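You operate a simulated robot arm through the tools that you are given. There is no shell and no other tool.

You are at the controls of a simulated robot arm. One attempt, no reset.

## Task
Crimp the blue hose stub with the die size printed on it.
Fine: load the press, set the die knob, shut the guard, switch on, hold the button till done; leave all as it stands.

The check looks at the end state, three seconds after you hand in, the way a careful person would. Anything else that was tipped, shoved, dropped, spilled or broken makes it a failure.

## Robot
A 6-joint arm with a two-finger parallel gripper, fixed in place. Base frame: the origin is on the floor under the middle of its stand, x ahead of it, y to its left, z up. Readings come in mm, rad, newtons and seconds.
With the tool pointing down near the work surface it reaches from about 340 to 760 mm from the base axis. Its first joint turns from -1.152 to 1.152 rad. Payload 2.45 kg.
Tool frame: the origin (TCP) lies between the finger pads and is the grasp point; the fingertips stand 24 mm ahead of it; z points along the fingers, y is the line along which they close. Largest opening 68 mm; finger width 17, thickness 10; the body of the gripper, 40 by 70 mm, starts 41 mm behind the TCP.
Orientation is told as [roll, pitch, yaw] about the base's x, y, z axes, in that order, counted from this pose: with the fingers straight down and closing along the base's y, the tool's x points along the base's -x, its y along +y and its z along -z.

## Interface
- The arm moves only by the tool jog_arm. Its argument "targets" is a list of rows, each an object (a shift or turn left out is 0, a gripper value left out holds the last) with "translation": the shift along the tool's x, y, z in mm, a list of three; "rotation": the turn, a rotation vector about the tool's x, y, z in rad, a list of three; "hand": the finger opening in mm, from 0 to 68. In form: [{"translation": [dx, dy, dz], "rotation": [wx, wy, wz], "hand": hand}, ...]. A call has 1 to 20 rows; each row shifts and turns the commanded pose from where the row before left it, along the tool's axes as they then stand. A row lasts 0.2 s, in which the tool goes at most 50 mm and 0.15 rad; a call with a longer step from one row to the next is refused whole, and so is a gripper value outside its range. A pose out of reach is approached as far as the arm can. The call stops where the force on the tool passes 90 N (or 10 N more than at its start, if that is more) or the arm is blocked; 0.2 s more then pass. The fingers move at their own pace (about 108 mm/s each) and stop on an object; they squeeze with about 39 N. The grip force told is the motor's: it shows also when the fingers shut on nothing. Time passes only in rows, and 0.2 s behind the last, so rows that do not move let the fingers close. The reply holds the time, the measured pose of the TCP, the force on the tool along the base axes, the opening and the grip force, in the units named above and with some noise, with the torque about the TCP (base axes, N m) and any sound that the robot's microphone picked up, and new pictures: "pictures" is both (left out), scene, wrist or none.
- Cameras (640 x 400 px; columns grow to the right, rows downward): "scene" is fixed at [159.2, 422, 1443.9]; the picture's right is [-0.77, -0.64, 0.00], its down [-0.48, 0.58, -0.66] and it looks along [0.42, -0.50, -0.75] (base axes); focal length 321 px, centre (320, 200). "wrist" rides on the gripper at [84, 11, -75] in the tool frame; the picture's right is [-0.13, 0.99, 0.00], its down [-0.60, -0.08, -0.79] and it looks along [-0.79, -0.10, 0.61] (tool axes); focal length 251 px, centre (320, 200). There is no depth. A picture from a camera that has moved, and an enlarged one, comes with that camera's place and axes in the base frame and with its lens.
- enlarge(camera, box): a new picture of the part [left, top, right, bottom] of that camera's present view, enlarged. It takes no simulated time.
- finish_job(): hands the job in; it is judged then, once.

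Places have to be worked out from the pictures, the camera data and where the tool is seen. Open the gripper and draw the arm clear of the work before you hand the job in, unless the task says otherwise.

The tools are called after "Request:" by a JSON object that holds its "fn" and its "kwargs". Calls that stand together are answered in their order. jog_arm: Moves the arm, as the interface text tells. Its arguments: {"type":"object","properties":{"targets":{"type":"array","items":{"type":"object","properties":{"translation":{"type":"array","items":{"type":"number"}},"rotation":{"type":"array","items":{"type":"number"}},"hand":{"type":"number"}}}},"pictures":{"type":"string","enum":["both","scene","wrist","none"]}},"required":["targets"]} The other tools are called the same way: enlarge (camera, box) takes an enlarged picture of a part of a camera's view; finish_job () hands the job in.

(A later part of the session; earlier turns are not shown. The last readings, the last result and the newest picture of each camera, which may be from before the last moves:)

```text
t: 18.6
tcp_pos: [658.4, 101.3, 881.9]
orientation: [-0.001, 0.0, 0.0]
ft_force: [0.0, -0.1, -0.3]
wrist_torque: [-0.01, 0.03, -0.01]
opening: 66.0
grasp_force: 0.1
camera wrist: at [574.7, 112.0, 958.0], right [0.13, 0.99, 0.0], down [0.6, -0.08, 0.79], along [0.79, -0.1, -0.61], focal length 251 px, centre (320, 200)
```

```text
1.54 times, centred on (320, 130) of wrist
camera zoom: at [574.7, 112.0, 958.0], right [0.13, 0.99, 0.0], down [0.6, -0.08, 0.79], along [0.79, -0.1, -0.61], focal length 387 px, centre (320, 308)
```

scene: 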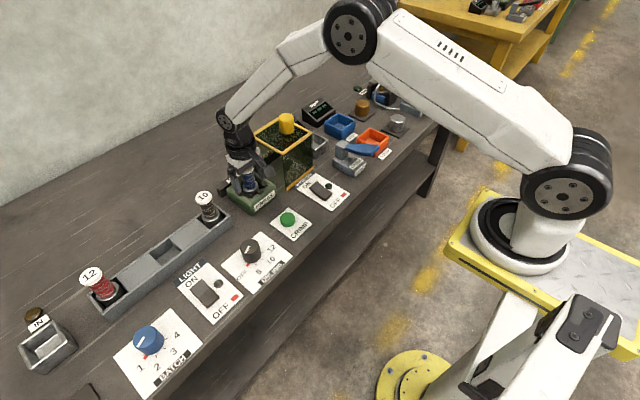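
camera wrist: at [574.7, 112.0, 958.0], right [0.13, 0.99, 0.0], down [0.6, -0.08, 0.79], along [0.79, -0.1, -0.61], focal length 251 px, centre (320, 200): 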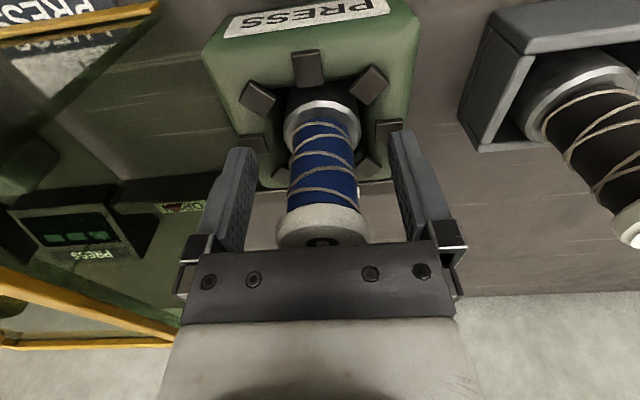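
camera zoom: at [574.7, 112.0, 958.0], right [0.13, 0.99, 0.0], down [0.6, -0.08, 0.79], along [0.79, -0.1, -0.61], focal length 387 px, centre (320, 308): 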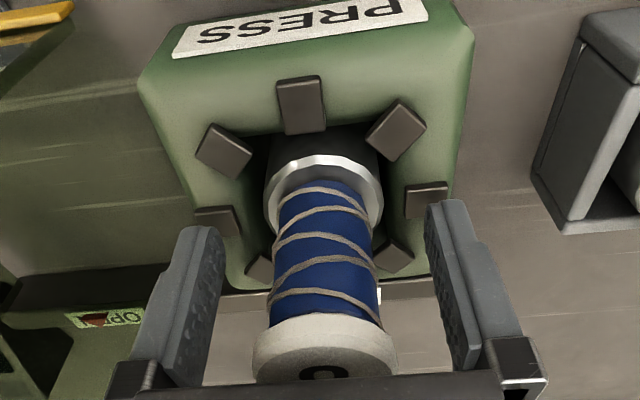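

The stub stands upright in the press. I retract straight up, then move back to view the DIE knob up close.

Request:
{"fn": "jog_arm", "kwargs": {"targets": [{"translation": [0, 0, -10]}, {"translation": [0, 0, -25]}, {"translation": [0, 0, -35]}, {"translation": [0, 0, -35]}, {"translation": [34, 24, 0]}, {"translation": [34, 24, 0]}, {"translation": [34, 24, 0]}, {"translation": [34, 24, 0]}, {"translation": [34, 24, 0]}]}}

Request:
{"fn": "enlarge", "kwargs": {"camera": "wrist", "box": [220, 20, 420, 160]}}

Request:
{"fn": "enlarge", "kwargs": {"camera": "scene", "box": [200, 120, 340, 220]}}

```text
t: 20.6
tcp_pos: [488.8, 221.5, 985.6]
orientation: [0.0, 0.0, 0.0]
ft_force: [-0.4, -0.1, -0.9]
wrist_torque: [0.01, 0.03, -0.01]
opening: 66.0
grasp_force: 0.0
camera wrist: at [404.2, 232.9, 1062.7], right [0.13, 0.99, 0.0], down [0.6, -0.08, 0.79], along [0.79, -0.1, -0.61], focal length 251 px, centre (320, 200)
```

scene: 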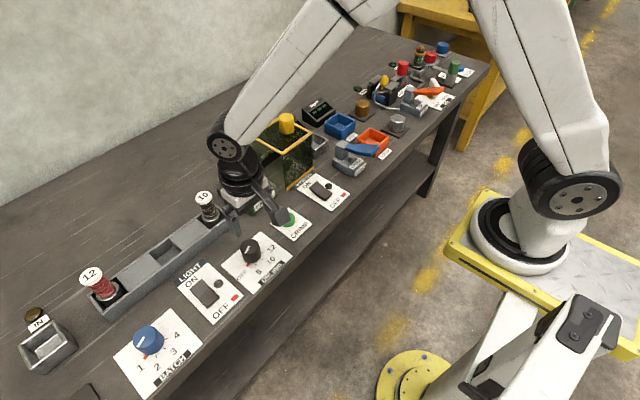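
wrist: 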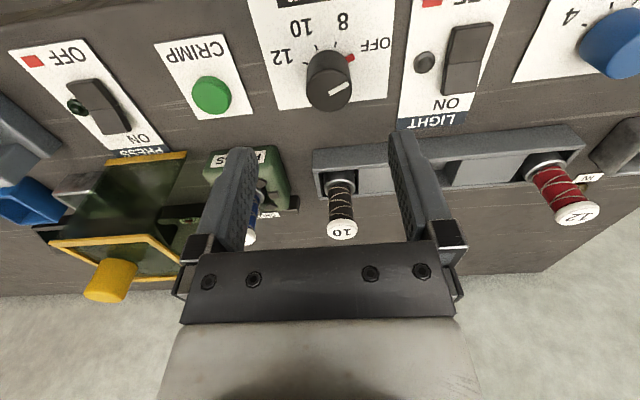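

```text
2.86 times, centred on (320, 90) of wrist
camera zoom: at [404.2, 232.9, 1062.7], right [0.13, 0.99, 0.0], down [0.6, -0.08, 0.79], along [0.79, -0.1, -0.61], focal length 718 px, centre (320, 514)
```

zoom: 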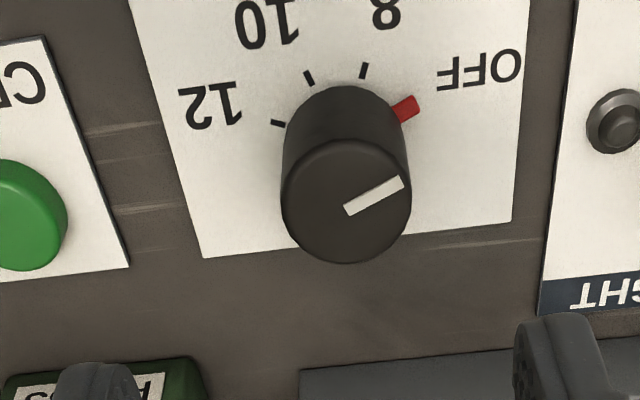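

```text
4.00 times, centred on (270, 170) of scene
camera zoom: at [159.2, 422.0, 1443.8], right [-0.77, -0.64, 0.0], down [-0.48, 0.58, -0.66], along [0.42, -0.5, -0.75], focal length 1284 px, centre (520, 320)
```

zoom: 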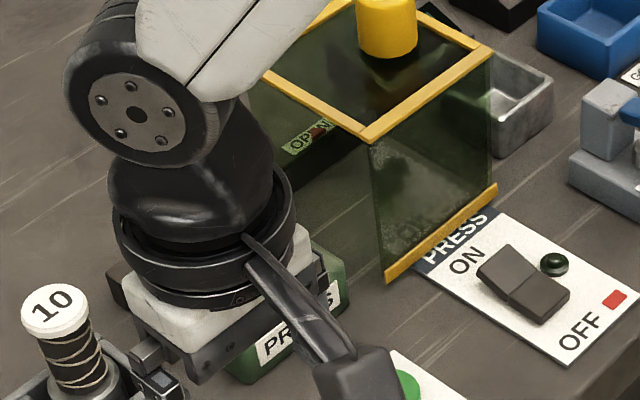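

The DIE pointer is at OFF; ticks lie about 45° apart, with 8 one step counter-clockwise (seen from above). Knob centre ≈ (526, 225), top z≈842, Ø≈41. I move above it.

Request:
{"fn": "jog_arm", "kwargs": {"targets": [{"translation": [-19, 2.4, 15], "hand": 68}, {"translation": [-19, 2.4, 15]}, {"translation": [0, 0, 30]}, {"translation": [0, 0, 25]}]}}

Request:
{"fn": "enlarge", "kwargs": {"camera": "wrist", "box": [220, 0, 420, 160]}}

```text
t: 21.6
tcp_pos: [527.5, 225.6, 901.6]
orientation: [0.0, 0.0, 0.0]
ft_force: [-0.2, -0.7, 0.0]
wrist_torque: [0.0, 0.0, 0.0]
opening: 68.3
grasp_force: 0.1
camera wrist: at [443.2, 237.1, 977.3], right [0.13, 0.99, 0.0], down [0.6, -0.08, 0.79], along [0.79, -0.1, -0.61], focal length 251 px, centre (320, 200)
```

scene: 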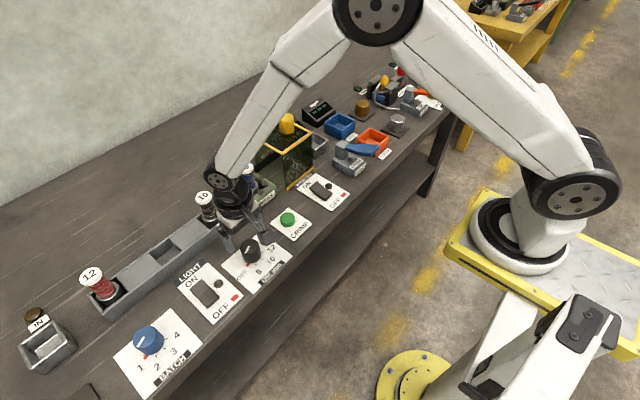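
wrist: 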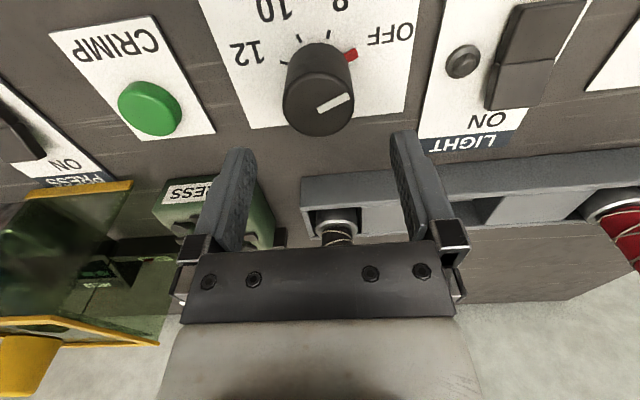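

```text
2.50 times, centred on (320, 80) of wrist
camera zoom: at [443.2, 237.1, 977.3], right [0.13, 0.99, 0.0], down [0.6, -0.08, 0.79], along [0.79, -0.1, -0.61], focal length 629 px, centre (320, 500)
```

zoom: 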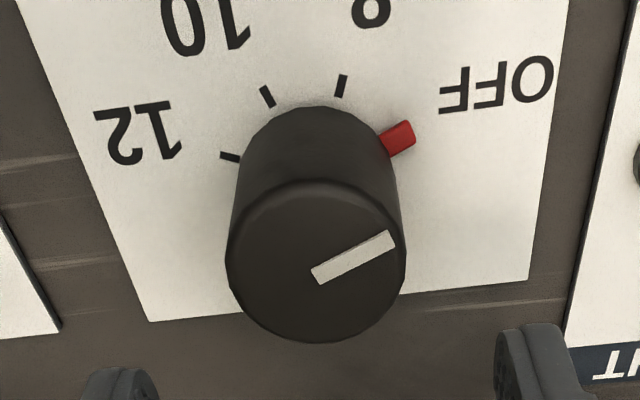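

Knob centre confirmed at (526, 225.3). I descend around it to TCP z≈833.

Request:
{"fn": "jog_arm", "kwargs": {"targets": [{"translation": [0, 0, 20]}, {"translation": [0, 0, 20]}, {"translation": [0, 0, 16]}, {"translation": [0, 0, 10]}]}}

Request:
{"fn": "enlarge", "kwargs": {"camera": "wrist", "box": [180, 60, 460, 260]}}

```text
t: 22.6
tcp_pos: [527.3, 224.7, 835.9]
orientation: [-0.001, 0.001, 0.0]
ft_force: [-0.3, -0.1, 0.0]
wrist_torque: [0.02, -0.02, 0.01]
opening: 68.4
grasp_force: 0.3
camera wrist: at [442.7, 236.3, 911.7], right [0.13, 0.99, 0.0], down [0.6, -0.08, 0.79], along [0.79, -0.1, -0.61], focal length 251 px, centre (320, 200)
```

scene: 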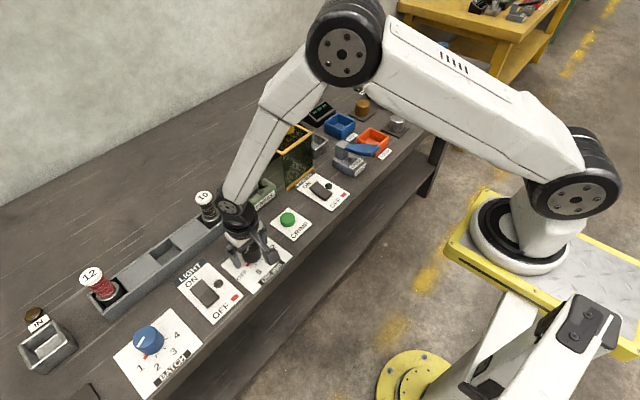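
wrist: 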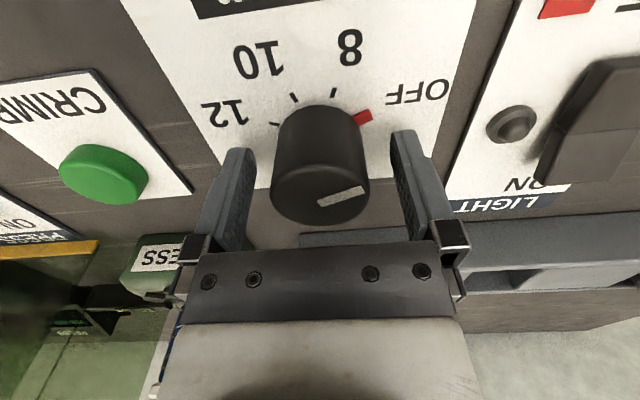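

```text
2.00 times, centred on (320, 160) of wrist
camera zoom: at [442.7, 236.3, 911.7], right [0.13, 0.99, 0.0], down [0.6, -0.08, 0.79], along [0.79, -0.1, -0.61], focal length 503 px, centre (320, 280)
```

zoom: 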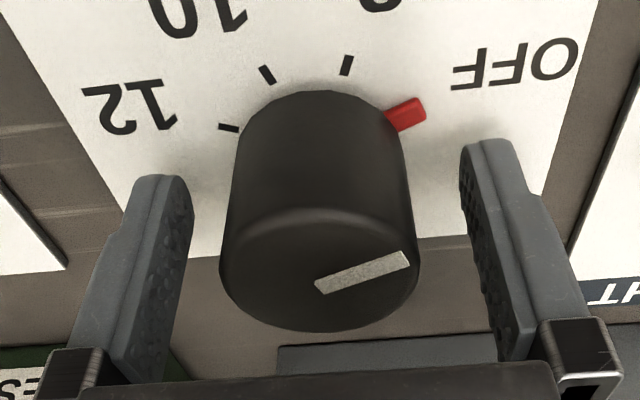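

The knob is centred between the fingers. I close on it.

Request:
{"fn": "jog_arm", "kwargs": {"targets": [{"hand": 50}, {"hand": 44}, {"hand": 20}, {"hand": 20}], "pictures": "wrist"}}

```text
t: 23.6
tcp_pos: [527.2, 225.3, 836.0]
orientation: [0.001, 0.0, 0.002]
ft_force: [0.7, 2.1, -3.1]
wrist_torque: [-0.47, -0.24, 0.04]
opening: 41.6
grasp_force: 45.2
camera wrist: at [442.7, 236.5, 911.7], right [0.13, 0.99, 0.0], down [0.6, -0.08, 0.79], along [0.79, -0.1, -0.61], focal length 251 px, centre (320, 200)
```

wrist: 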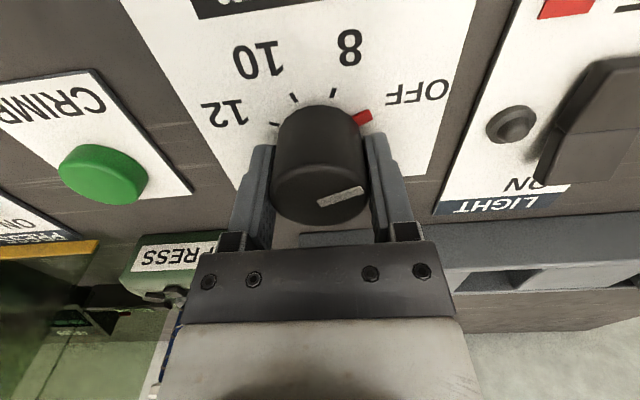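

Good grip at 41.6 mm. I turn the knob counter-clockwise (from above) — first half of the step.

Request:
{"fn": "jog_arm", "kwargs": {"targets": [{"rotation": [0, 0, -0.1]}, {"rotation": [0, 0, -0.1]}, {"rotation": [0, 0, -0.1]}, {"rotation": [0, 0, -0.1]}]}}

Request:
{"fn": "enlarge", "kwargs": {"camera": "wrist", "box": [180, 60, 460, 260]}}

```text
t: 24.6
tcp_pos: [527.3, 226.6, 834.5]
orientation: [0.0, 0.0, 0.404]
ft_force: [3.2, 11.5, -11.8]
wrist_torque: [-0.87, 0.1, -0.02]
opening: 41.4
grasp_force: 44.9
camera wrist: at [445.0, 203.4, 911.7], right [-0.27, 0.96, 0.0], down [0.59, 0.16, 0.79], along [0.76, 0.21, -0.61], focal length 251 px, centre (320, 200)
```

scene: 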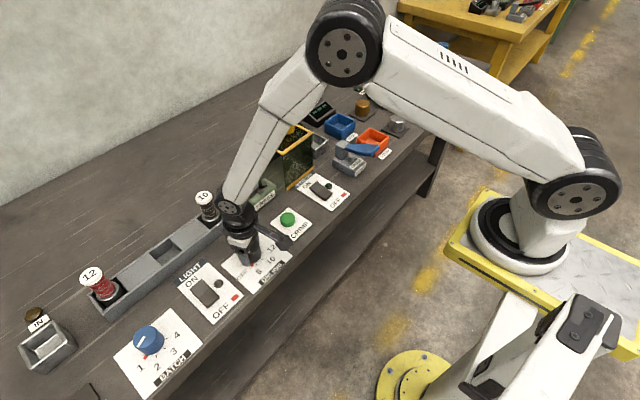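
wrist: 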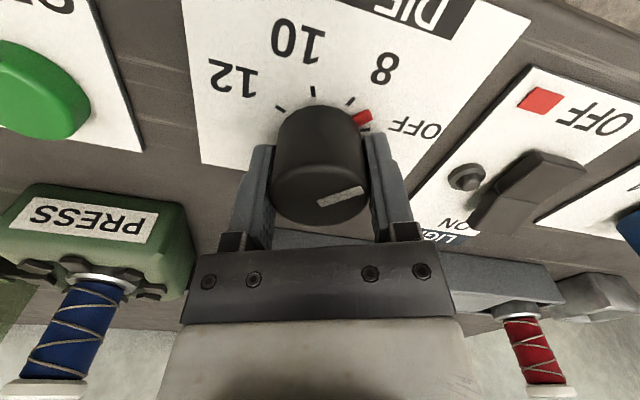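

```text
2.00 times, centred on (320, 160) of wrist
camera zoom: at [445.0, 203.4, 911.7], right [-0.27, 0.96, 0.0], down [0.59, 0.16, 0.79], along [0.76, 0.21, -0.61], focal length 503 px, centre (320, 280)
```

zoom: 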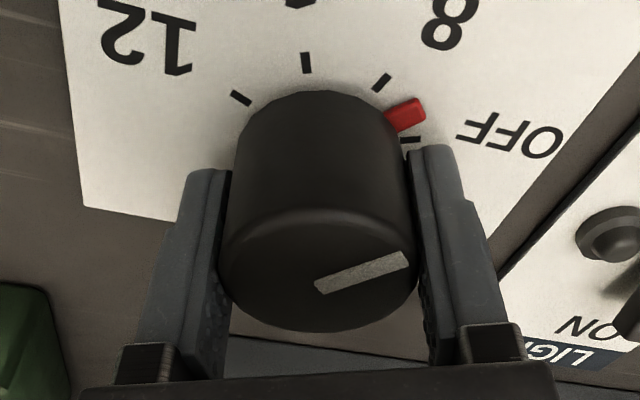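

The red marker is the knob's own pointer and it turns with the gripper, now midway between OFF and 8. I finish the 45° step.

Request:
{"fn": "jog_arm", "kwargs": {"targets": [{"rotation": [0, 0, -0.1]}, {"rotation": [0, 0, -0.1]}, {"rotation": [0, 0, -0.1]}, {"rotation": [0, 0, -0.085]}]}}

Request:
{"fn": "enlarge", "kwargs": {"camera": "wrist", "box": [180, 60, 460, 260]}}

```text
t: 25.6
tcp_pos: [527.1, 226.6, 835.1]
orientation: [0.001, -0.001, 0.788]
ft_force: [-7.5, 21.7, -13.7]
wrist_torque: [0.1, -0.96, -0.01]
opening: 41.5
grasp_force: 45.1
camera wrist: at [459.2, 175.0, 911.7], right [-0.61, 0.79, 0.0], down [0.48, 0.37, 0.79], along [0.63, 0.49, -0.61], focal length 251 px, centre (320, 200)
```

scene: 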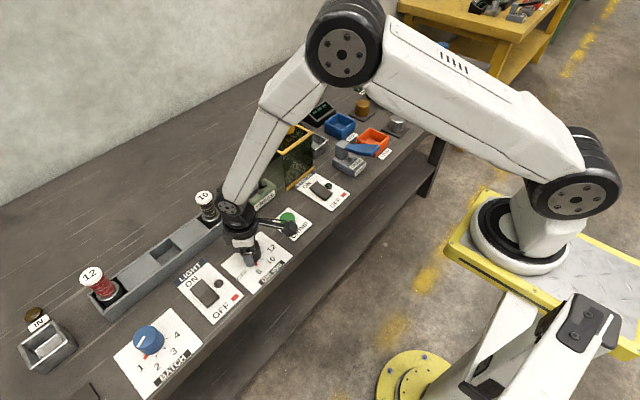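
wrist: 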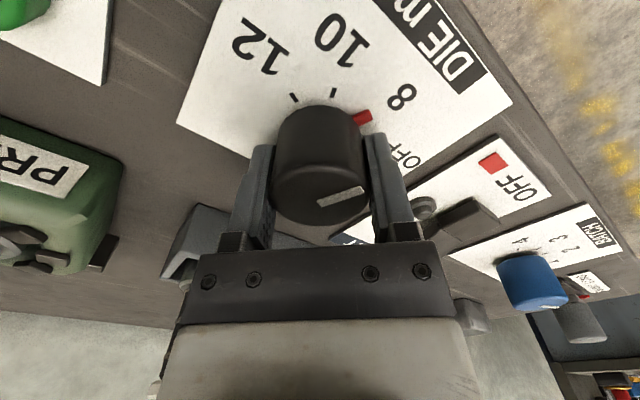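

```text
2.00 times, centred on (320, 160) of wrist
camera zoom: at [459.2, 175.0, 911.7], right [-0.61, 0.79, 0.0], down [0.48, 0.37, 0.79], along [0.63, 0.49, -0.61], focal length 503 px, centre (320, 280)
```

zoom: 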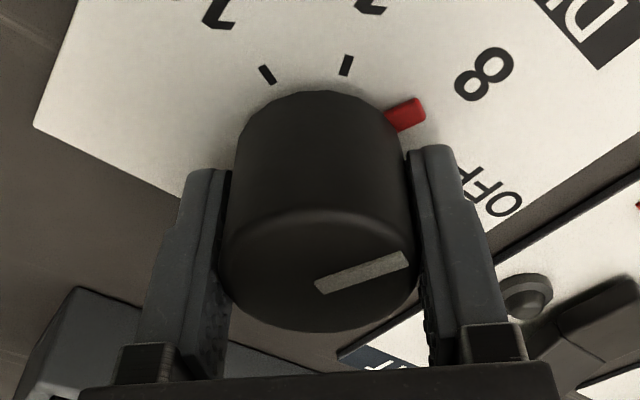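

The red pointer now sits exactly on the 8 tick (same tick pattern as at OFF, one step over). I open the fingers and lift straight up.

Request:
{"fn": "jog_arm", "kwargs": {"targets": [{"hand": 45}, {"hand": 55}, {"hand": 62}, {"hand": 62}, {"translation": [0, 0, -20]}, {"translation": [0, 0, -30]}, {"translation": [0, 0, -40]}, {"translation": [0, 0, -40]}]}}

Request:
{"fn": "enlarge", "kwargs": {"camera": "wrist", "box": [200, 0, 440, 150]}}

Request:
{"fn": "enlarge", "kwargs": {"camera": "scene", "box": [200, 210, 320, 300]}}

```text
t: 27.4
tcp_pos: [525.9, 225.4, 965.5]
orientation: [0.001, 0.002, 0.786]
ft_force: [0.2, 0.3, -1.0]
wrist_torque: [0.01, 0.0, -0.03]
opening: 62.0
grasp_force: 0.1
camera wrist: at [459.0, 174.7, 1042.4], right [-0.61, 0.79, 0.0], down [0.48, 0.37, 0.79], along [0.63, 0.48, -0.61], focal length 251 px, centre (320, 200)
```

scene: 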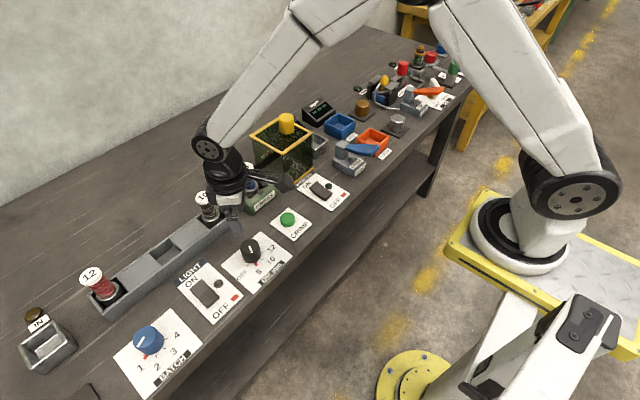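
wrist: 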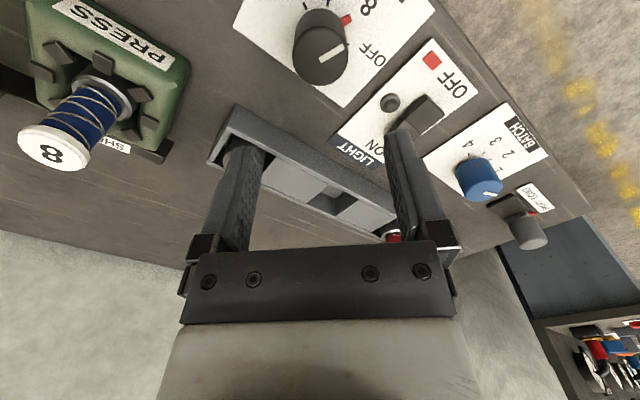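

```text
2.67 times, centred on (320, 75) of wrist
camera zoom: at [459.0, 174.7, 1042.4], right [-0.61, 0.79, 0.0], down [0.48, 0.37, 0.79], along [0.63, 0.48, -0.61], focal length 670 px, centre (320, 533)
```

zoom: 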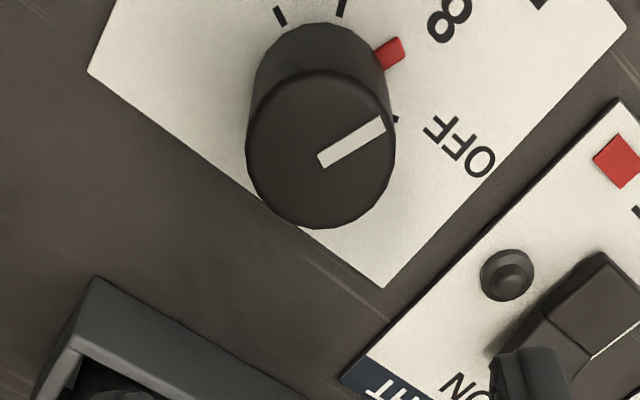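

```text
4.44 times, centred on (260, 255) of scene
camera zoom: at [159.1, 422.0, 1443.9], right [-0.77, -0.64, 0.0], down [-0.48, 0.58, -0.66], along [0.42, -0.5, -0.75], focal length 1427 px, centre (587, -44)
```

zoom: 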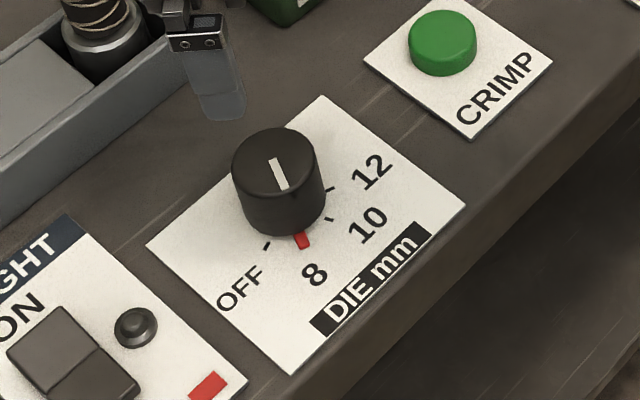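

The DIE pointer is on 8 and the stub stands upright in the press. Next the guard: I turn the tool back to zero yaw while rising, then move in front of the guard's yellow knob to locate it precisely.

Request:
{"fn": "jog_arm", "kwargs": {"targets": [{"translation": [0, 0, -15], "rotation": [0, 0, 0.131]}, {"translation": [0, 0, -15], "rotation": [0, 0, 0.131]}, {"translation": [0, 0, -15], "rotation": [0, 0, 0.131]}, {"translation": [0, 0, -15], "rotation": [0, 0, 0.131]}, {"translation": [0, 0, -15], "rotation": [0, 0, 0.131]}, {"translation": [0, 0, 0], "rotation": [0, 0, 0.13]}, {"translation": [-5, -45, 0]}, {"translation": [-5, -45, 0]}, {"translation": [-5, -45, 0]}, {"translation": [-5, -45, 0]}, {"translation": [-5, -45, 0]}, {"translation": [-5, -45, 0]}]}}

Request:
{"fn": "enlarge", "kwargs": {"camera": "wrist", "box": [200, 0, 440, 240]}}

Request:
{"fn": "enlarge", "kwargs": {"camera": "scene", "box": [200, 100, 360, 220]}}

```text
t: 30.0
tcp_pos: [556.6, -44.5, 1041.2]
orientation: [0.001, -0.002, 0.001]
ft_force: [0.0, 0.4, -0.8]
wrist_torque: [0.0, -0.01, -0.01]
opening: 62.1
grasp_force: 0.1
camera wrist: at [473.2, -34.3, 1118.0], right [0.13, 0.99, 0.0], down [0.6, -0.08, 0.79], along [0.79, -0.1, -0.61], focal length 251 px, centre (320, 200)
```

scene: 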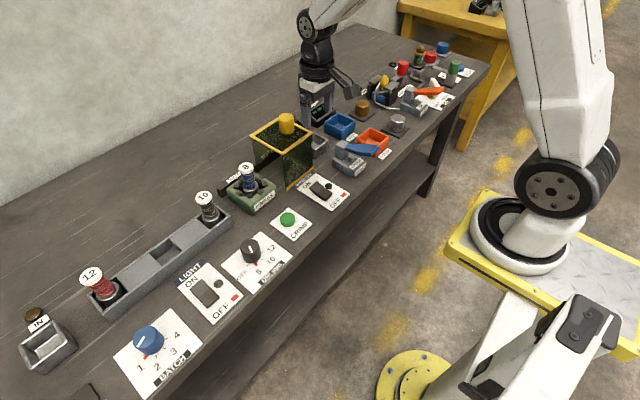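
wrist: 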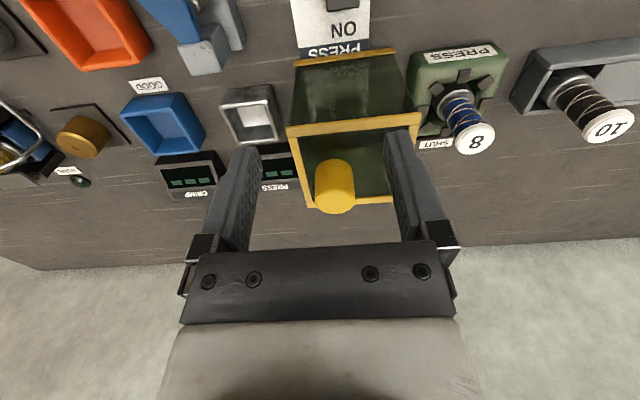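

```text
1.67 times, centred on (320, 120) of wrist
camera zoom: at [473.2, -34.3, 1118.0], right [0.13, 0.99, 0.0], down [0.6, -0.08, 0.79], along [0.79, -0.1, -0.61], focal length 419 px, centre (320, 333)
```

zoom: 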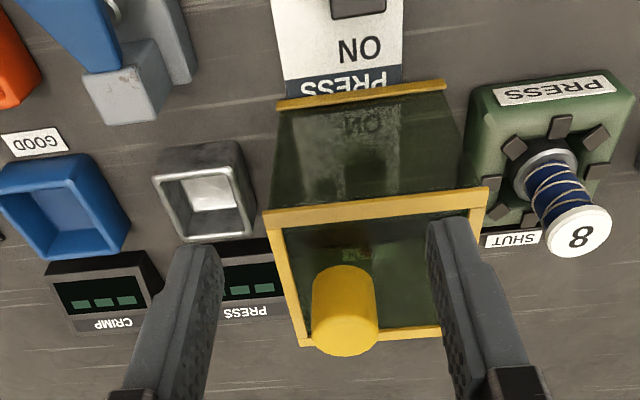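

```text
3.33 times, centred on (280, 160) of scene
camera zoom: at [159.1, 422.1, 1443.9], right [-0.77, -0.64, 0.0], down [-0.48, 0.58, -0.66], along [0.42, -0.5, -0.76], focal length 1070 px, centre (453, 333)
```

zoom: 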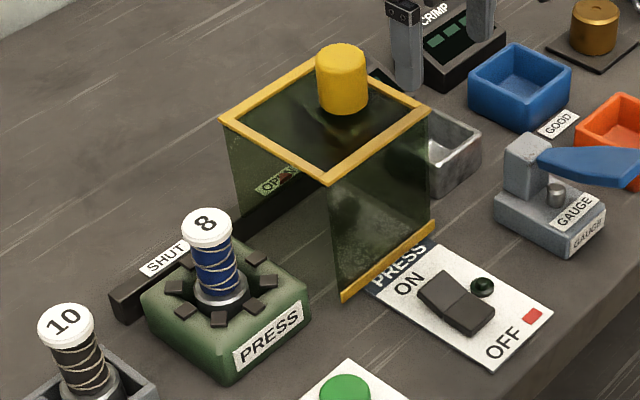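

The guard spans y −81…35, x 611…720; its yellow knob's top is around (664, −44.5, z≈971). I move above it to verify alignment.

Request:
{"fn": "jog_arm", "kwargs": {"targets": [{"translation": [-36, 0, 0], "hand": 68}, {"translation": [-36, 0, 0]}, {"translation": [-35, 0, 0]}, {"translation": [0, 0, 15]}]}}

Request:
{"fn": "enlarge", "kwargs": {"camera": "wrist", "box": [180, 0, 460, 200]}}

Request:
{"fn": "enlarge", "kwargs": {"camera": "scene", "box": [220, 60, 360, 200]}}

```text
t: 31.0
tcp_pos: [664.2, -44.0, 1026.4]
orientation: [0.002, 0.001, -0.001]
ft_force: [-0.2, 0.0, 0.2]
wrist_torque: [-0.04, 0.0, 0.02]
opening: 68.0
grasp_force: 0.0
camera wrist: at [580.1, -33.5, 1102.2], right [0.13, 0.99, 0.0], down [0.6, -0.08, 0.79], along [0.79, -0.1, -0.61], focal length 251 px, centre (320, 200)
```

scene: 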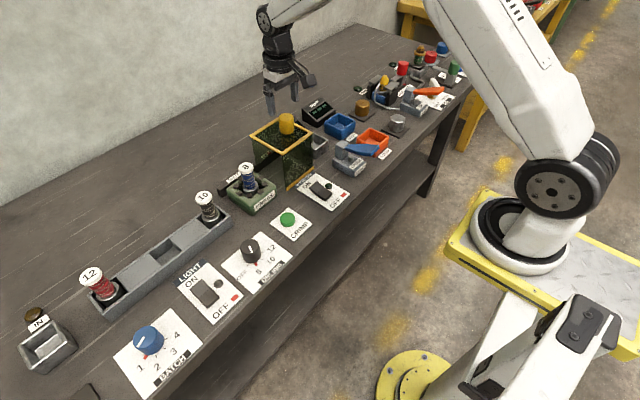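
wrist: 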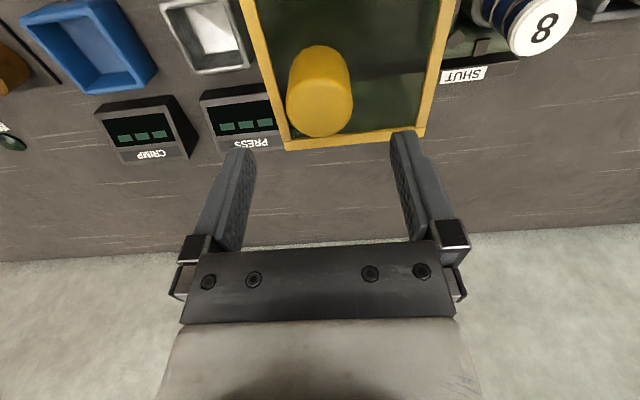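

```text
2.00 times, centred on (320, 100) of wrist
camera zoom: at [580.1, -33.5, 1102.2], right [0.13, 0.99, 0.0], down [0.6, -0.08, 0.79], along [0.79, -0.1, -0.61], focal length 503 px, centre (320, 400)
```

zoom: 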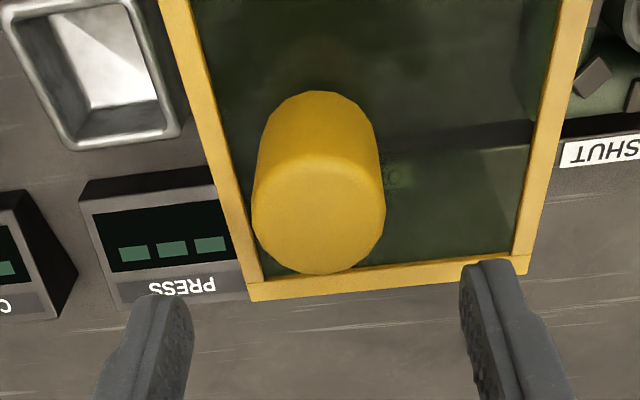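

```text
2.86 times, centred on (290, 130) of scene
camera zoom: at [159.2, 422.0, 1443.8], right [-0.77, -0.64, 0.0], down [-0.48, 0.58, -0.66], along [0.42, -0.5, -0.75], focal length 917 px, centre (406, 400)
```

zoom: 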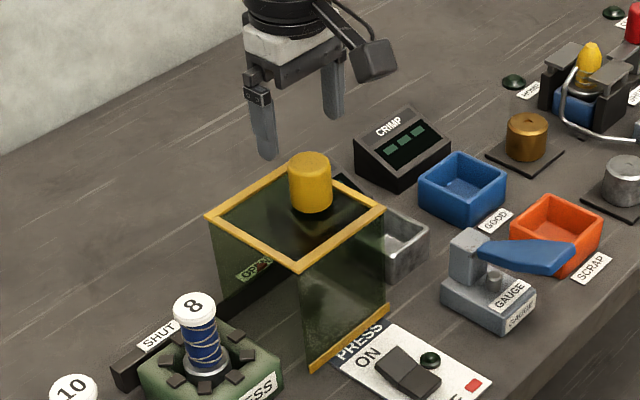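

The knob is centred between the fingers at about (662.5, −45). I descend to TCP z≈966 (tips ≈10 mm above the guard's frame).

Request:
{"fn": "jog_arm", "kwargs": {"targets": [{"translation": [1.5, -0.5, 18]}, {"translation": [0, 0, 18]}, {"translation": [0, 0, 14]}, {"translation": [0, 0, 8]}]}}

Request:
{"fn": "enlarge", "kwargs": {"camera": "wrist", "box": [180, 60, 460, 260]}}

Request:
{"fn": "enlarge", "kwargs": {"camera": "scene", "box": [220, 60, 360, 200]}}

```text
t: 32.0
tcp_pos: [661.3, -45.9, 965.7]
orientation: [-0.001, 0.0, 0.0]
ft_force: [0.1, -0.1, -0.2]
wrist_torque: [0.0, -0.02, 0.0]
opening: 68.4
grasp_force: 0.1
camera wrist: at [577.9, -34.0, 1043.6], right [0.13, 0.99, 0.0], down [0.6, -0.08, 0.79], along [0.79, -0.1, -0.61], focal length 251 px, centre (320, 200)
```

scene: 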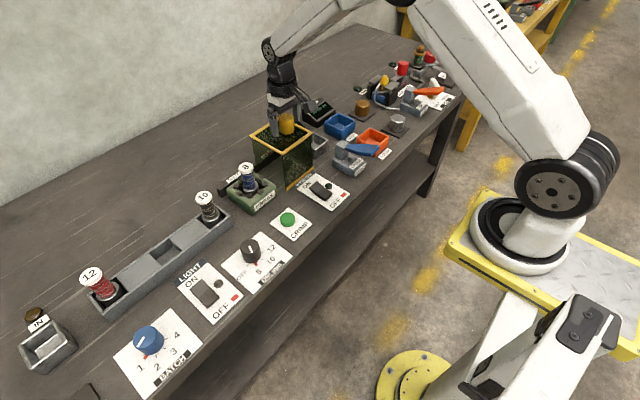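
wrist: 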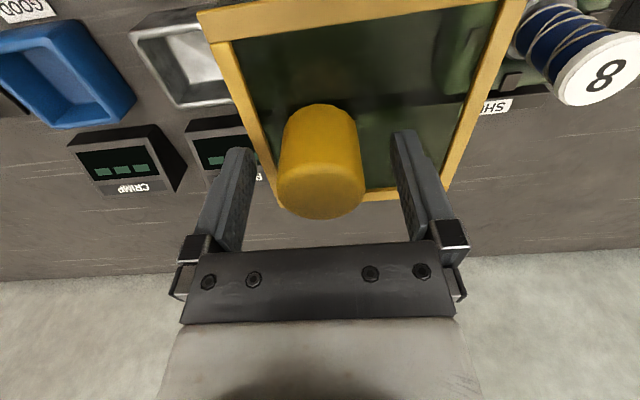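

```text
2.00 times, centred on (320, 160) of wrist
camera zoom: at [577.9, -34.0, 1043.6], right [0.13, 0.99, 0.0], down [0.6, -0.08, 0.79], along [0.79, -0.1, -0.61], focal length 503 px, centre (320, 280)
```

zoom: 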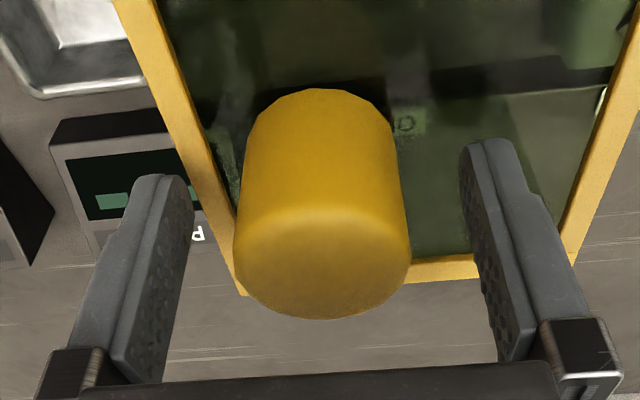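

```text
2.86 times, centred on (290, 130) of scene
camera zoom: at [159.2, 422.0, 1443.8], right [-0.77, -0.64, 0.0], down [-0.48, 0.58, -0.66], along [0.42, -0.5, -0.75], focal length 917 px, centre (406, 400)
```

zoom: 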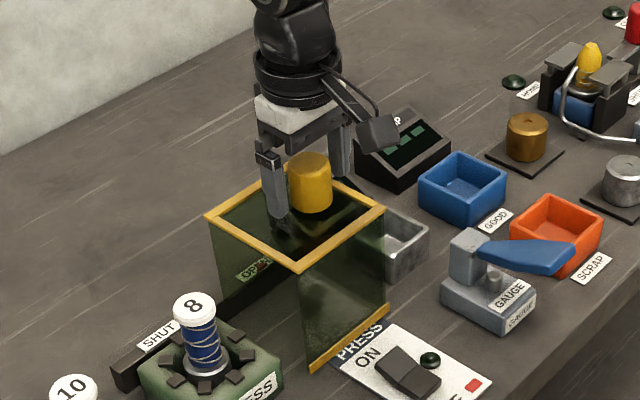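

The knob sits between the fingers with clearance over the frame. I close on it.

Request:
{"fn": "jog_arm", "kwargs": {"targets": [{"hand": 50}, {"hand": 42}, {"hand": 20}, {"hand": 20}], "pictures": "wrist"}}

```text
t: 33.0
tcp_pos: [661.7, -44.9, 967.6]
orientation: [0.001, 0.0, 0.003]
ft_force: [-0.1, 5.6, -1.1]
wrist_torque: [-0.51, -0.12, -0.07]
opening: 37.7
grasp_force: 44.9
camera wrist: at [577.9, -33.5, 1043.8], right [0.13, 0.99, 0.0], down [0.6, -0.08, 0.79], along [0.79, -0.1, -0.61], focal length 251 px, centre (320, 200)
```

wrist: 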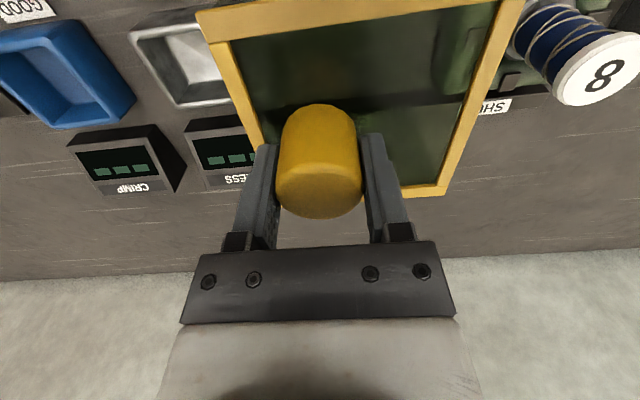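

Gripped the guard's knob (37.7 mm). I slide it slowly toward +y, first 30 mm to see that it moves freely and that the +y side is really open.

Request:
{"fn": "jog_arm", "kwargs": {"targets": [{"translation": [0, 5, 0]}, {"translation": [0, 8, 0]}, {"translation": [0, 8, 0]}]}}

Request:
{"fn": "enlarge", "kwargs": {"camera": "scene", "box": [210, 80, 350, 220]}}

```text
t: 33.8
tcp_pos: [661.6, -24.1, 967.2]
orientation: [-0.001, -0.001, 0.0]
ft_force: [1.2, -0.9, -1.1]
wrist_torque: [0.47, 0.47, 0.12]
opening: 37.9
grasp_force: 45.1
camera wrist: at [578.0, -13.2, 1043.8], right [0.13, 0.99, 0.0], down [0.6, -0.08, 0.79], along [0.79, -0.1, -0.61], focal length 251 px, centre (320, 200)
```

scene: 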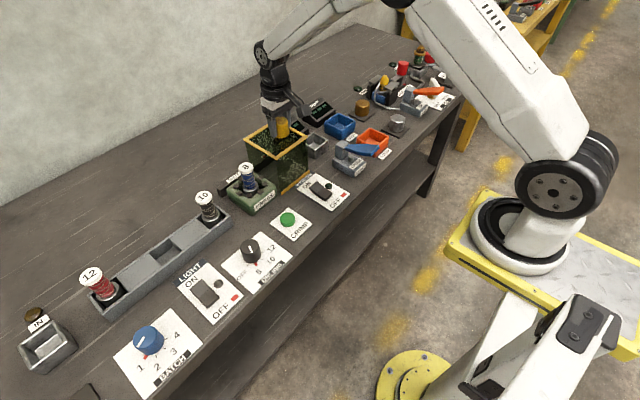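
wrist: 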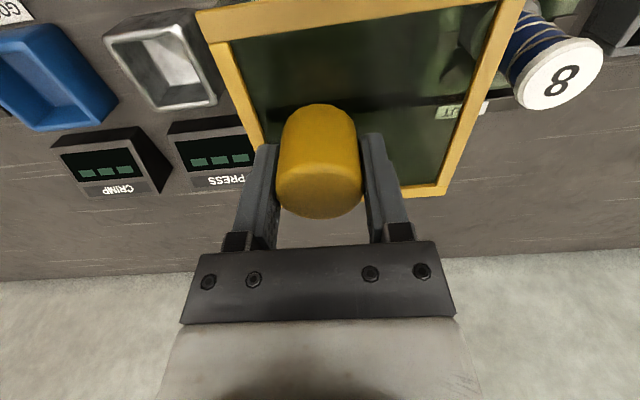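

```text
2.86 times, centred on (280, 150) of scene
camera zoom: at [159.3, 422.0, 1443.8], right [-0.77, -0.64, 0.0], down [-0.48, 0.58, -0.66], along [0.42, -0.5, -0.76], focal length 917 px, centre (434, 343)
```

zoom: 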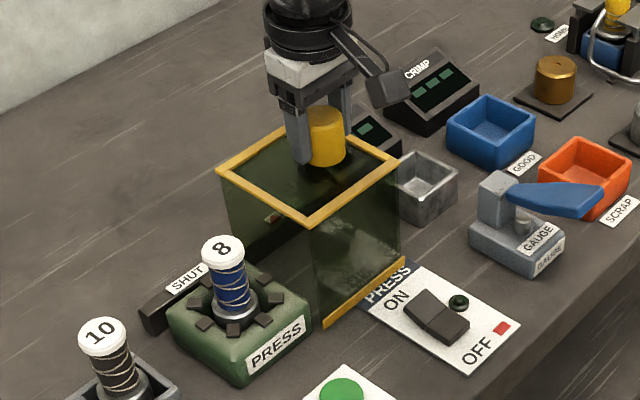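

The guard slides freely and its +y edge has already passed the press edge without force. I continue in small rows.

Request:
{"fn": "jog_arm", "kwargs": {"targets": [{"translation": [0, 8, 0]}, {"translation": [0, 8, 0]}, {"translation": [0, 8, 0]}]}}

Request:
{"fn": "enlarge", "kwargs": {"camera": "scene", "box": [210, 100, 330, 220]}}

```text
t: 34.6
tcp_pos: [661.5, -0.9, 966.8]
orientation: [0.001, 0.001, -0.001]
ft_force: [-4.0, -0.8, 2.1]
wrist_torque: [-0.06, -0.34, -0.05]
opening: 37.7
grasp_force: 44.8
camera wrist: at [577.9, 10.9, 1043.8], right [0.13, 0.99, 0.0], down [0.6, -0.08, 0.79], along [0.79, -0.1, -0.61], focal length 251 px, centre (320, 200)
```

scene: 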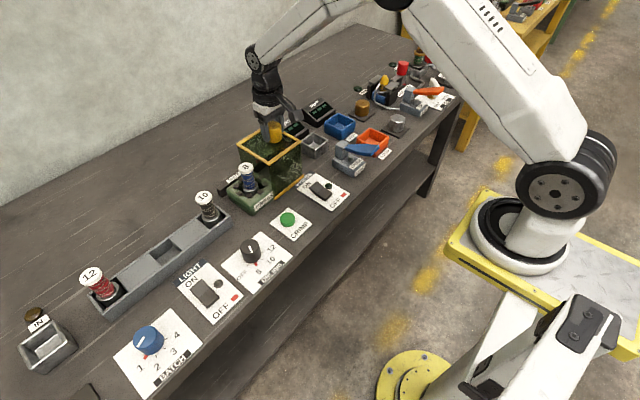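
wrist: 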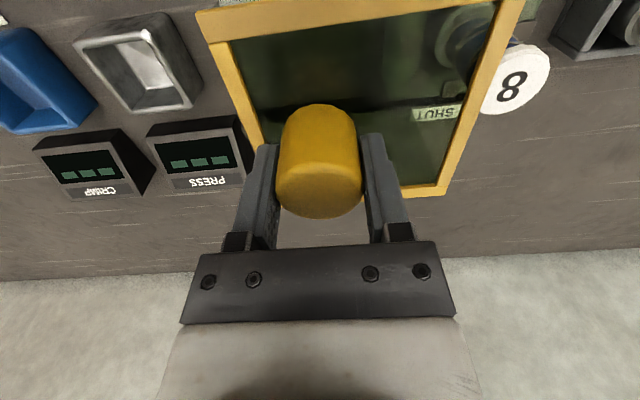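

```text
3.33 times, centred on (270, 160) of scene
camera zoom: at [159.0, 422.0, 1443.9], right [-0.77, -0.64, 0.0], down [-0.48, 0.58, -0.66], along [0.42, -0.5, -0.75], focal length 1070 px, centre (487, 333)
```

zoom: 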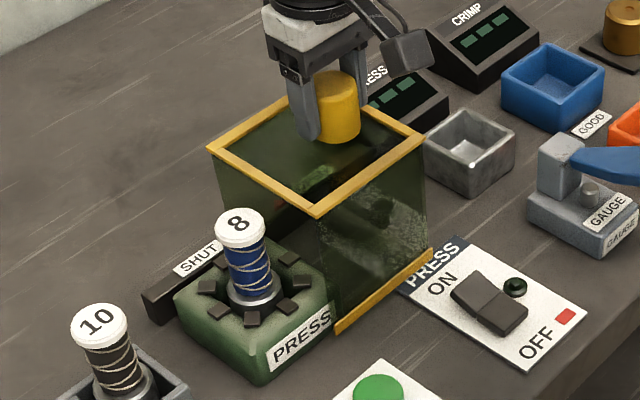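

The guard slides well; the stub's cap (z≈913) lies below the frame (z≈930). I continue carefully as the frame passes over the stub.

Request:
{"fn": "jog_arm", "kwargs": {"targets": [{"translation": [0, 6, 0]}, {"translation": [0, 6, 0]}, {"translation": [0, 6, 0]}]}}

Request:
{"fn": "enlarge", "kwargs": {"camera": "scene", "box": [210, 100, 330, 220]}}

Request:
{"fn": "enlarge", "kwargs": {"camera": "wrist", "box": [360, 0, 600, 200]}}

```text
t: 35.4
tcp_pos: [661.6, 17.3, 966.6]
orientation: [0.0, 0.0, 0.0]
ft_force: [-6.9, -0.8, 3.7]
wrist_torque: [0.34, -0.48, -0.09]
opening: 37.6
grasp_force: 45.3
camera wrist: at [578.0, 28.7, 1043.8], right [0.13, 0.99, 0.0], down [0.6, -0.08, 0.79], along [0.79, -0.1, -0.61], focal length 251 px, centre (320, 200)
```

scene: 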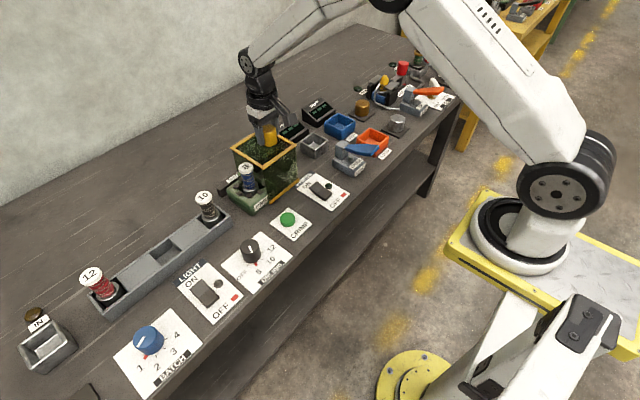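
wrist: 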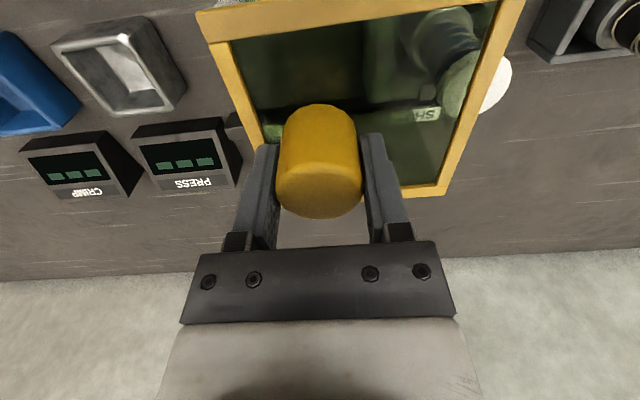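

```text
3.33 times, centred on (270, 160) of scene
camera zoom: at [158.9, 422.0, 1443.9], right [-0.77, -0.64, 0.0], down [-0.48, 0.58, -0.66], along [0.42, -0.5, -0.75], focal length 1070 px, centre (487, 333)
```

zoom: 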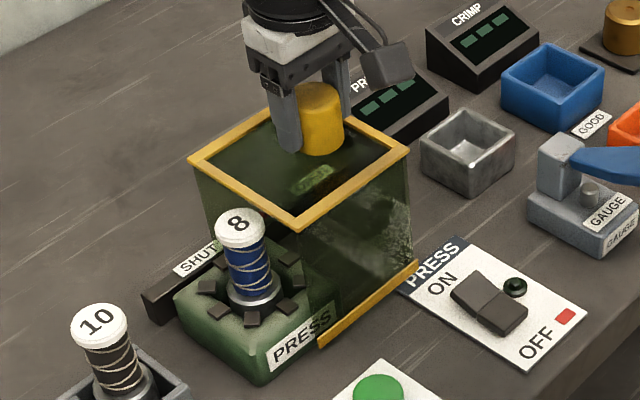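

```text
2.00 times, centred on (480, 100) of wrist
camera zoom: at [578.0, 28.7, 1043.8], right [0.13, 0.99, 0.0], down [0.6, -0.08, 0.79], along [0.79, -0.1, -0.61], focal length 503 px, centre (0, 400)
```

zoom: 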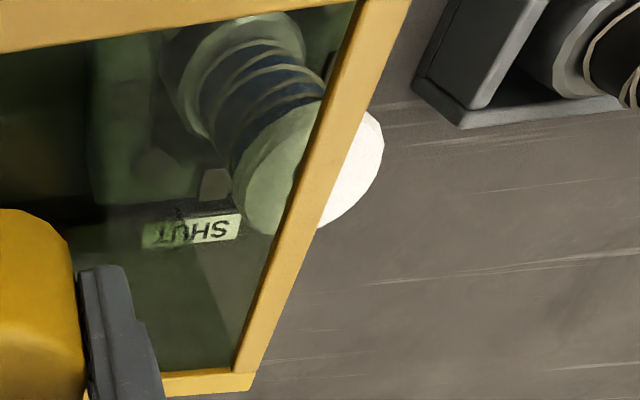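

The stub is passing inside under the guard's top; forces are small. I continue sliding.

Request:
{"fn": "jog_arm", "kwargs": {"targets": [{"translation": [0, 7, 0]}, {"translation": [0, 7, 0]}, {"translation": [0, 7, 0]}, {"translation": [0, 7, 0]}]}}

Request:
{"fn": "enlarge", "kwargs": {"camera": "scene", "box": [200, 110, 320, 230]}}

```text
t: 36.4
tcp_pos: [662.7, 46.1, 967.0]
orientation: [0.001, 0.001, 0.0]
ft_force: [3.2, -0.5, -1.5]
wrist_torque: [0.33, 0.9, -0.02]
opening: 37.5
grasp_force: 45.1
camera wrist: at [577.9, 56.8, 1043.8], right [0.13, 0.99, 0.0], down [0.6, -0.08, 0.79], along [0.79, -0.1, -0.61], focal length 251 px, centre (320, 200)
```

scene: 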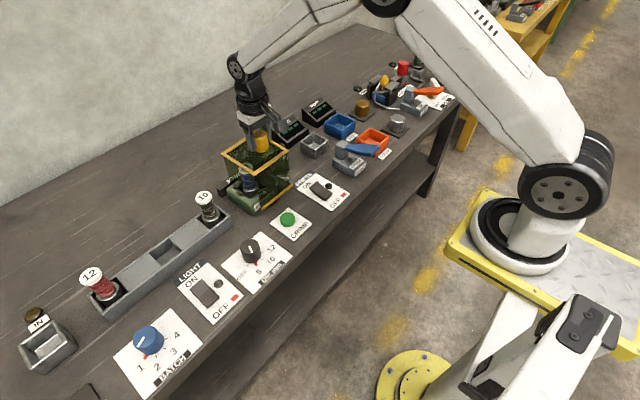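
wrist: 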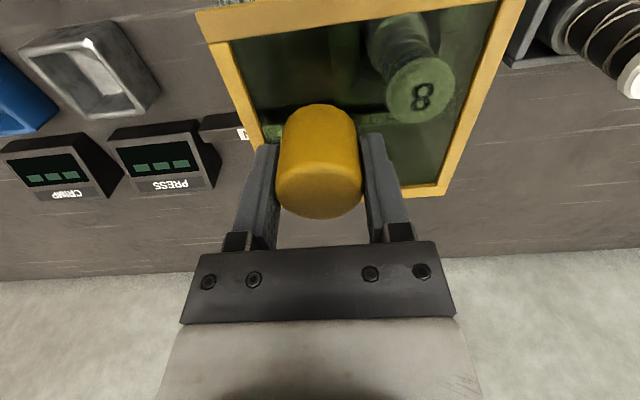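

```text
3.33 times, centred on (260, 170) of scene
camera zoom: at [159.3, 422.0, 1443.8], right [-0.77, -0.64, 0.0], down [-0.48, 0.58, -0.66], along [0.42, -0.5, -0.76], focal length 1070 px, centre (520, 300)
```

zoom: 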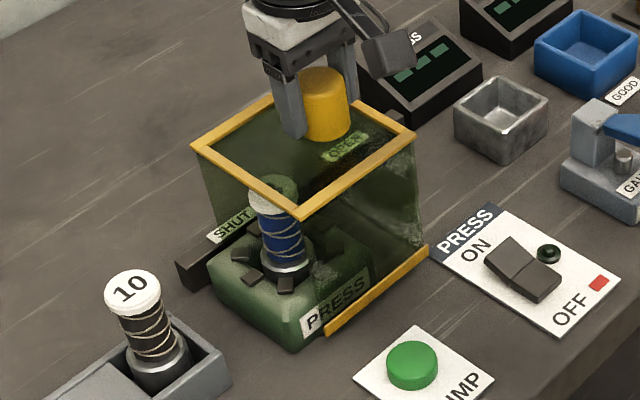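

Everything slides smoothly; stub still upright inside. I continue toward the SHUT stop.

Request:
{"fn": "jog_arm", "kwargs": {"targets": [{"translation": [0, 7, 0]}, {"translation": [0, 7, 0]}, {"translation": [0, 7, 0]}, {"translation": [0, 5, 0]}]}}

Request:
{"fn": "enlarge", "kwargs": {"camera": "scene", "box": [200, 110, 320, 230]}}

```text
t: 37.4
tcp_pos: [661.6, 72.8, 966.4]
orientation: [0.0, 0.0, 0.002]
ft_force: [-4.9, -1.2, -3.2]
wrist_torque: [0.41, -1.11, 0.06]
opening: 37.8
grasp_force: 45.1
camera wrist: at [577.9, 83.3, 1043.8], right [0.13, 0.99, 0.0], down [0.6, -0.08, 0.79], along [0.79, -0.1, -0.61], focal length 251 px, centre (320, 200)
```

scene: 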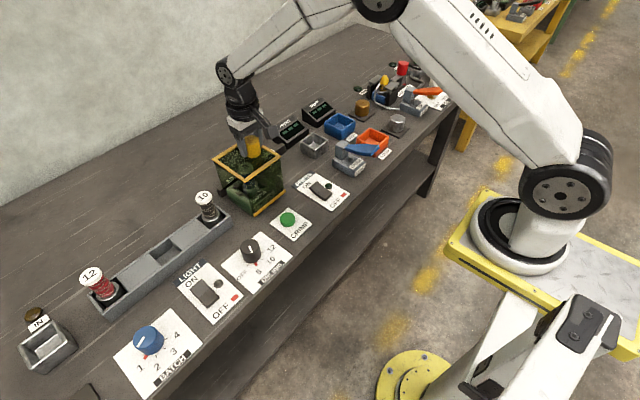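
wrist: 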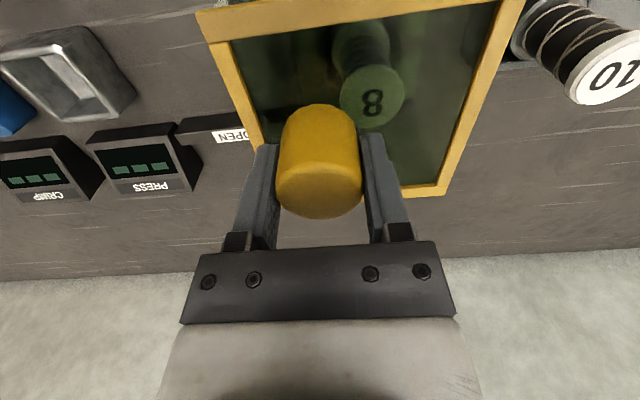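

```text
3.33 times, centred on (260, 170) of scene
camera zoom: at [159.1, 422.0, 1443.9], right [-0.77, -0.64, 0.0], down [-0.48, 0.58, -0.66], along [0.42, -0.5, -0.75], focal length 1070 px, centre (520, 300)
```

zoom: 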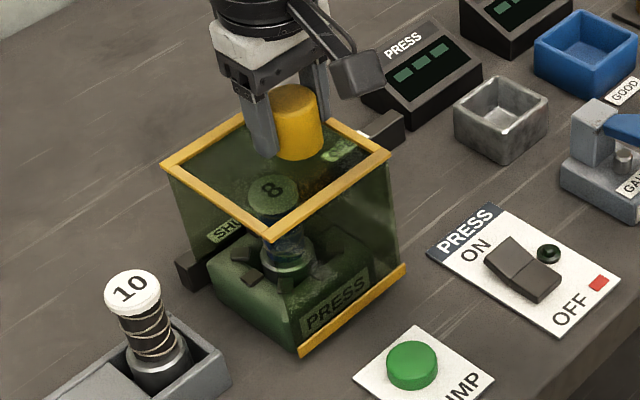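

Nearly covering the press. I go on in smaller steps to feel for the end stop.

Request:
{"fn": "jog_arm", "kwargs": {"targets": [{"translation": [0, 4, 0]}, {"translation": [0, 4, 0]}], "pictures": "none"}}

```text
t: 38.0
tcp_pos: [662.1, 79.8, 966.4]
orientation: [-0.001, 0.002, -0.001]
ft_force: [1.6, 0.0, -3.8]
wrist_torque: [-0.1, 0.33, -0.15]
opening: 37.7
grasp_force: 45.0
```

No stop yet; continuing.

Request:
{"fn": "jog_arm", "kwargs": {"targets": [{"translation": [0, 4, 0]}, {"translation": [0, 3, 0]}], "pictures": "scene"}}

Request:
{"fn": "enlarge", "kwargs": {"camera": "scene", "box": [190, 110, 310, 230]}}

```text
t: 38.6
tcp_pos: [661.7, 79.5, 967.9]
orientation: [-0.004, 0.003, -0.002]
ft_force: [-7.9, -39.5, -0.6]
wrist_torque: [0.38, -0.67, 0.22]
opening: 37.8
grasp_force: 44.7
```

scene: 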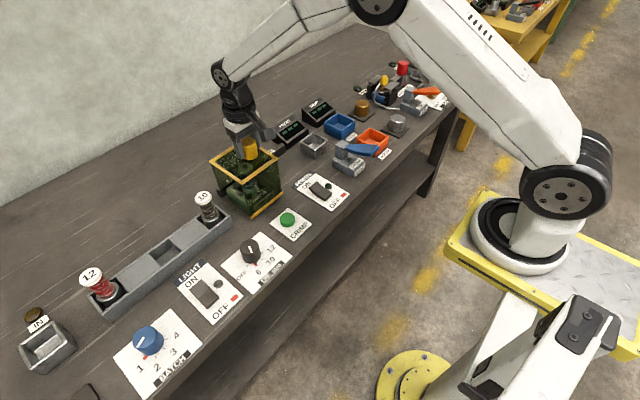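

```text
3.33 times, centred on (250, 170) of scene
camera zoom: at [159.0, 420.8, 1444.2], right [-0.77, -0.64, 0.0], down [-0.48, 0.58, -0.66], along [0.42, -0.5, -0.76], focal length 1070 px, centre (553, 300)
```

zoom: 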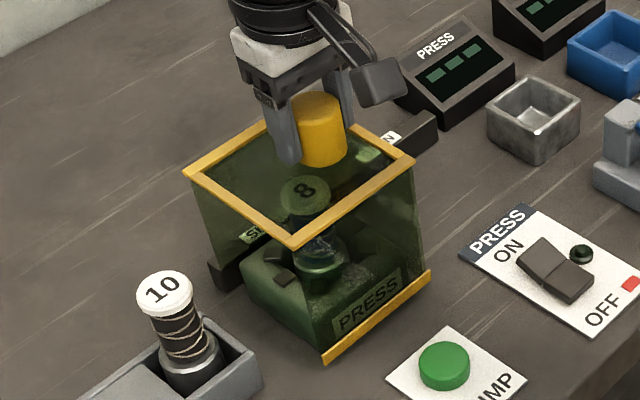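

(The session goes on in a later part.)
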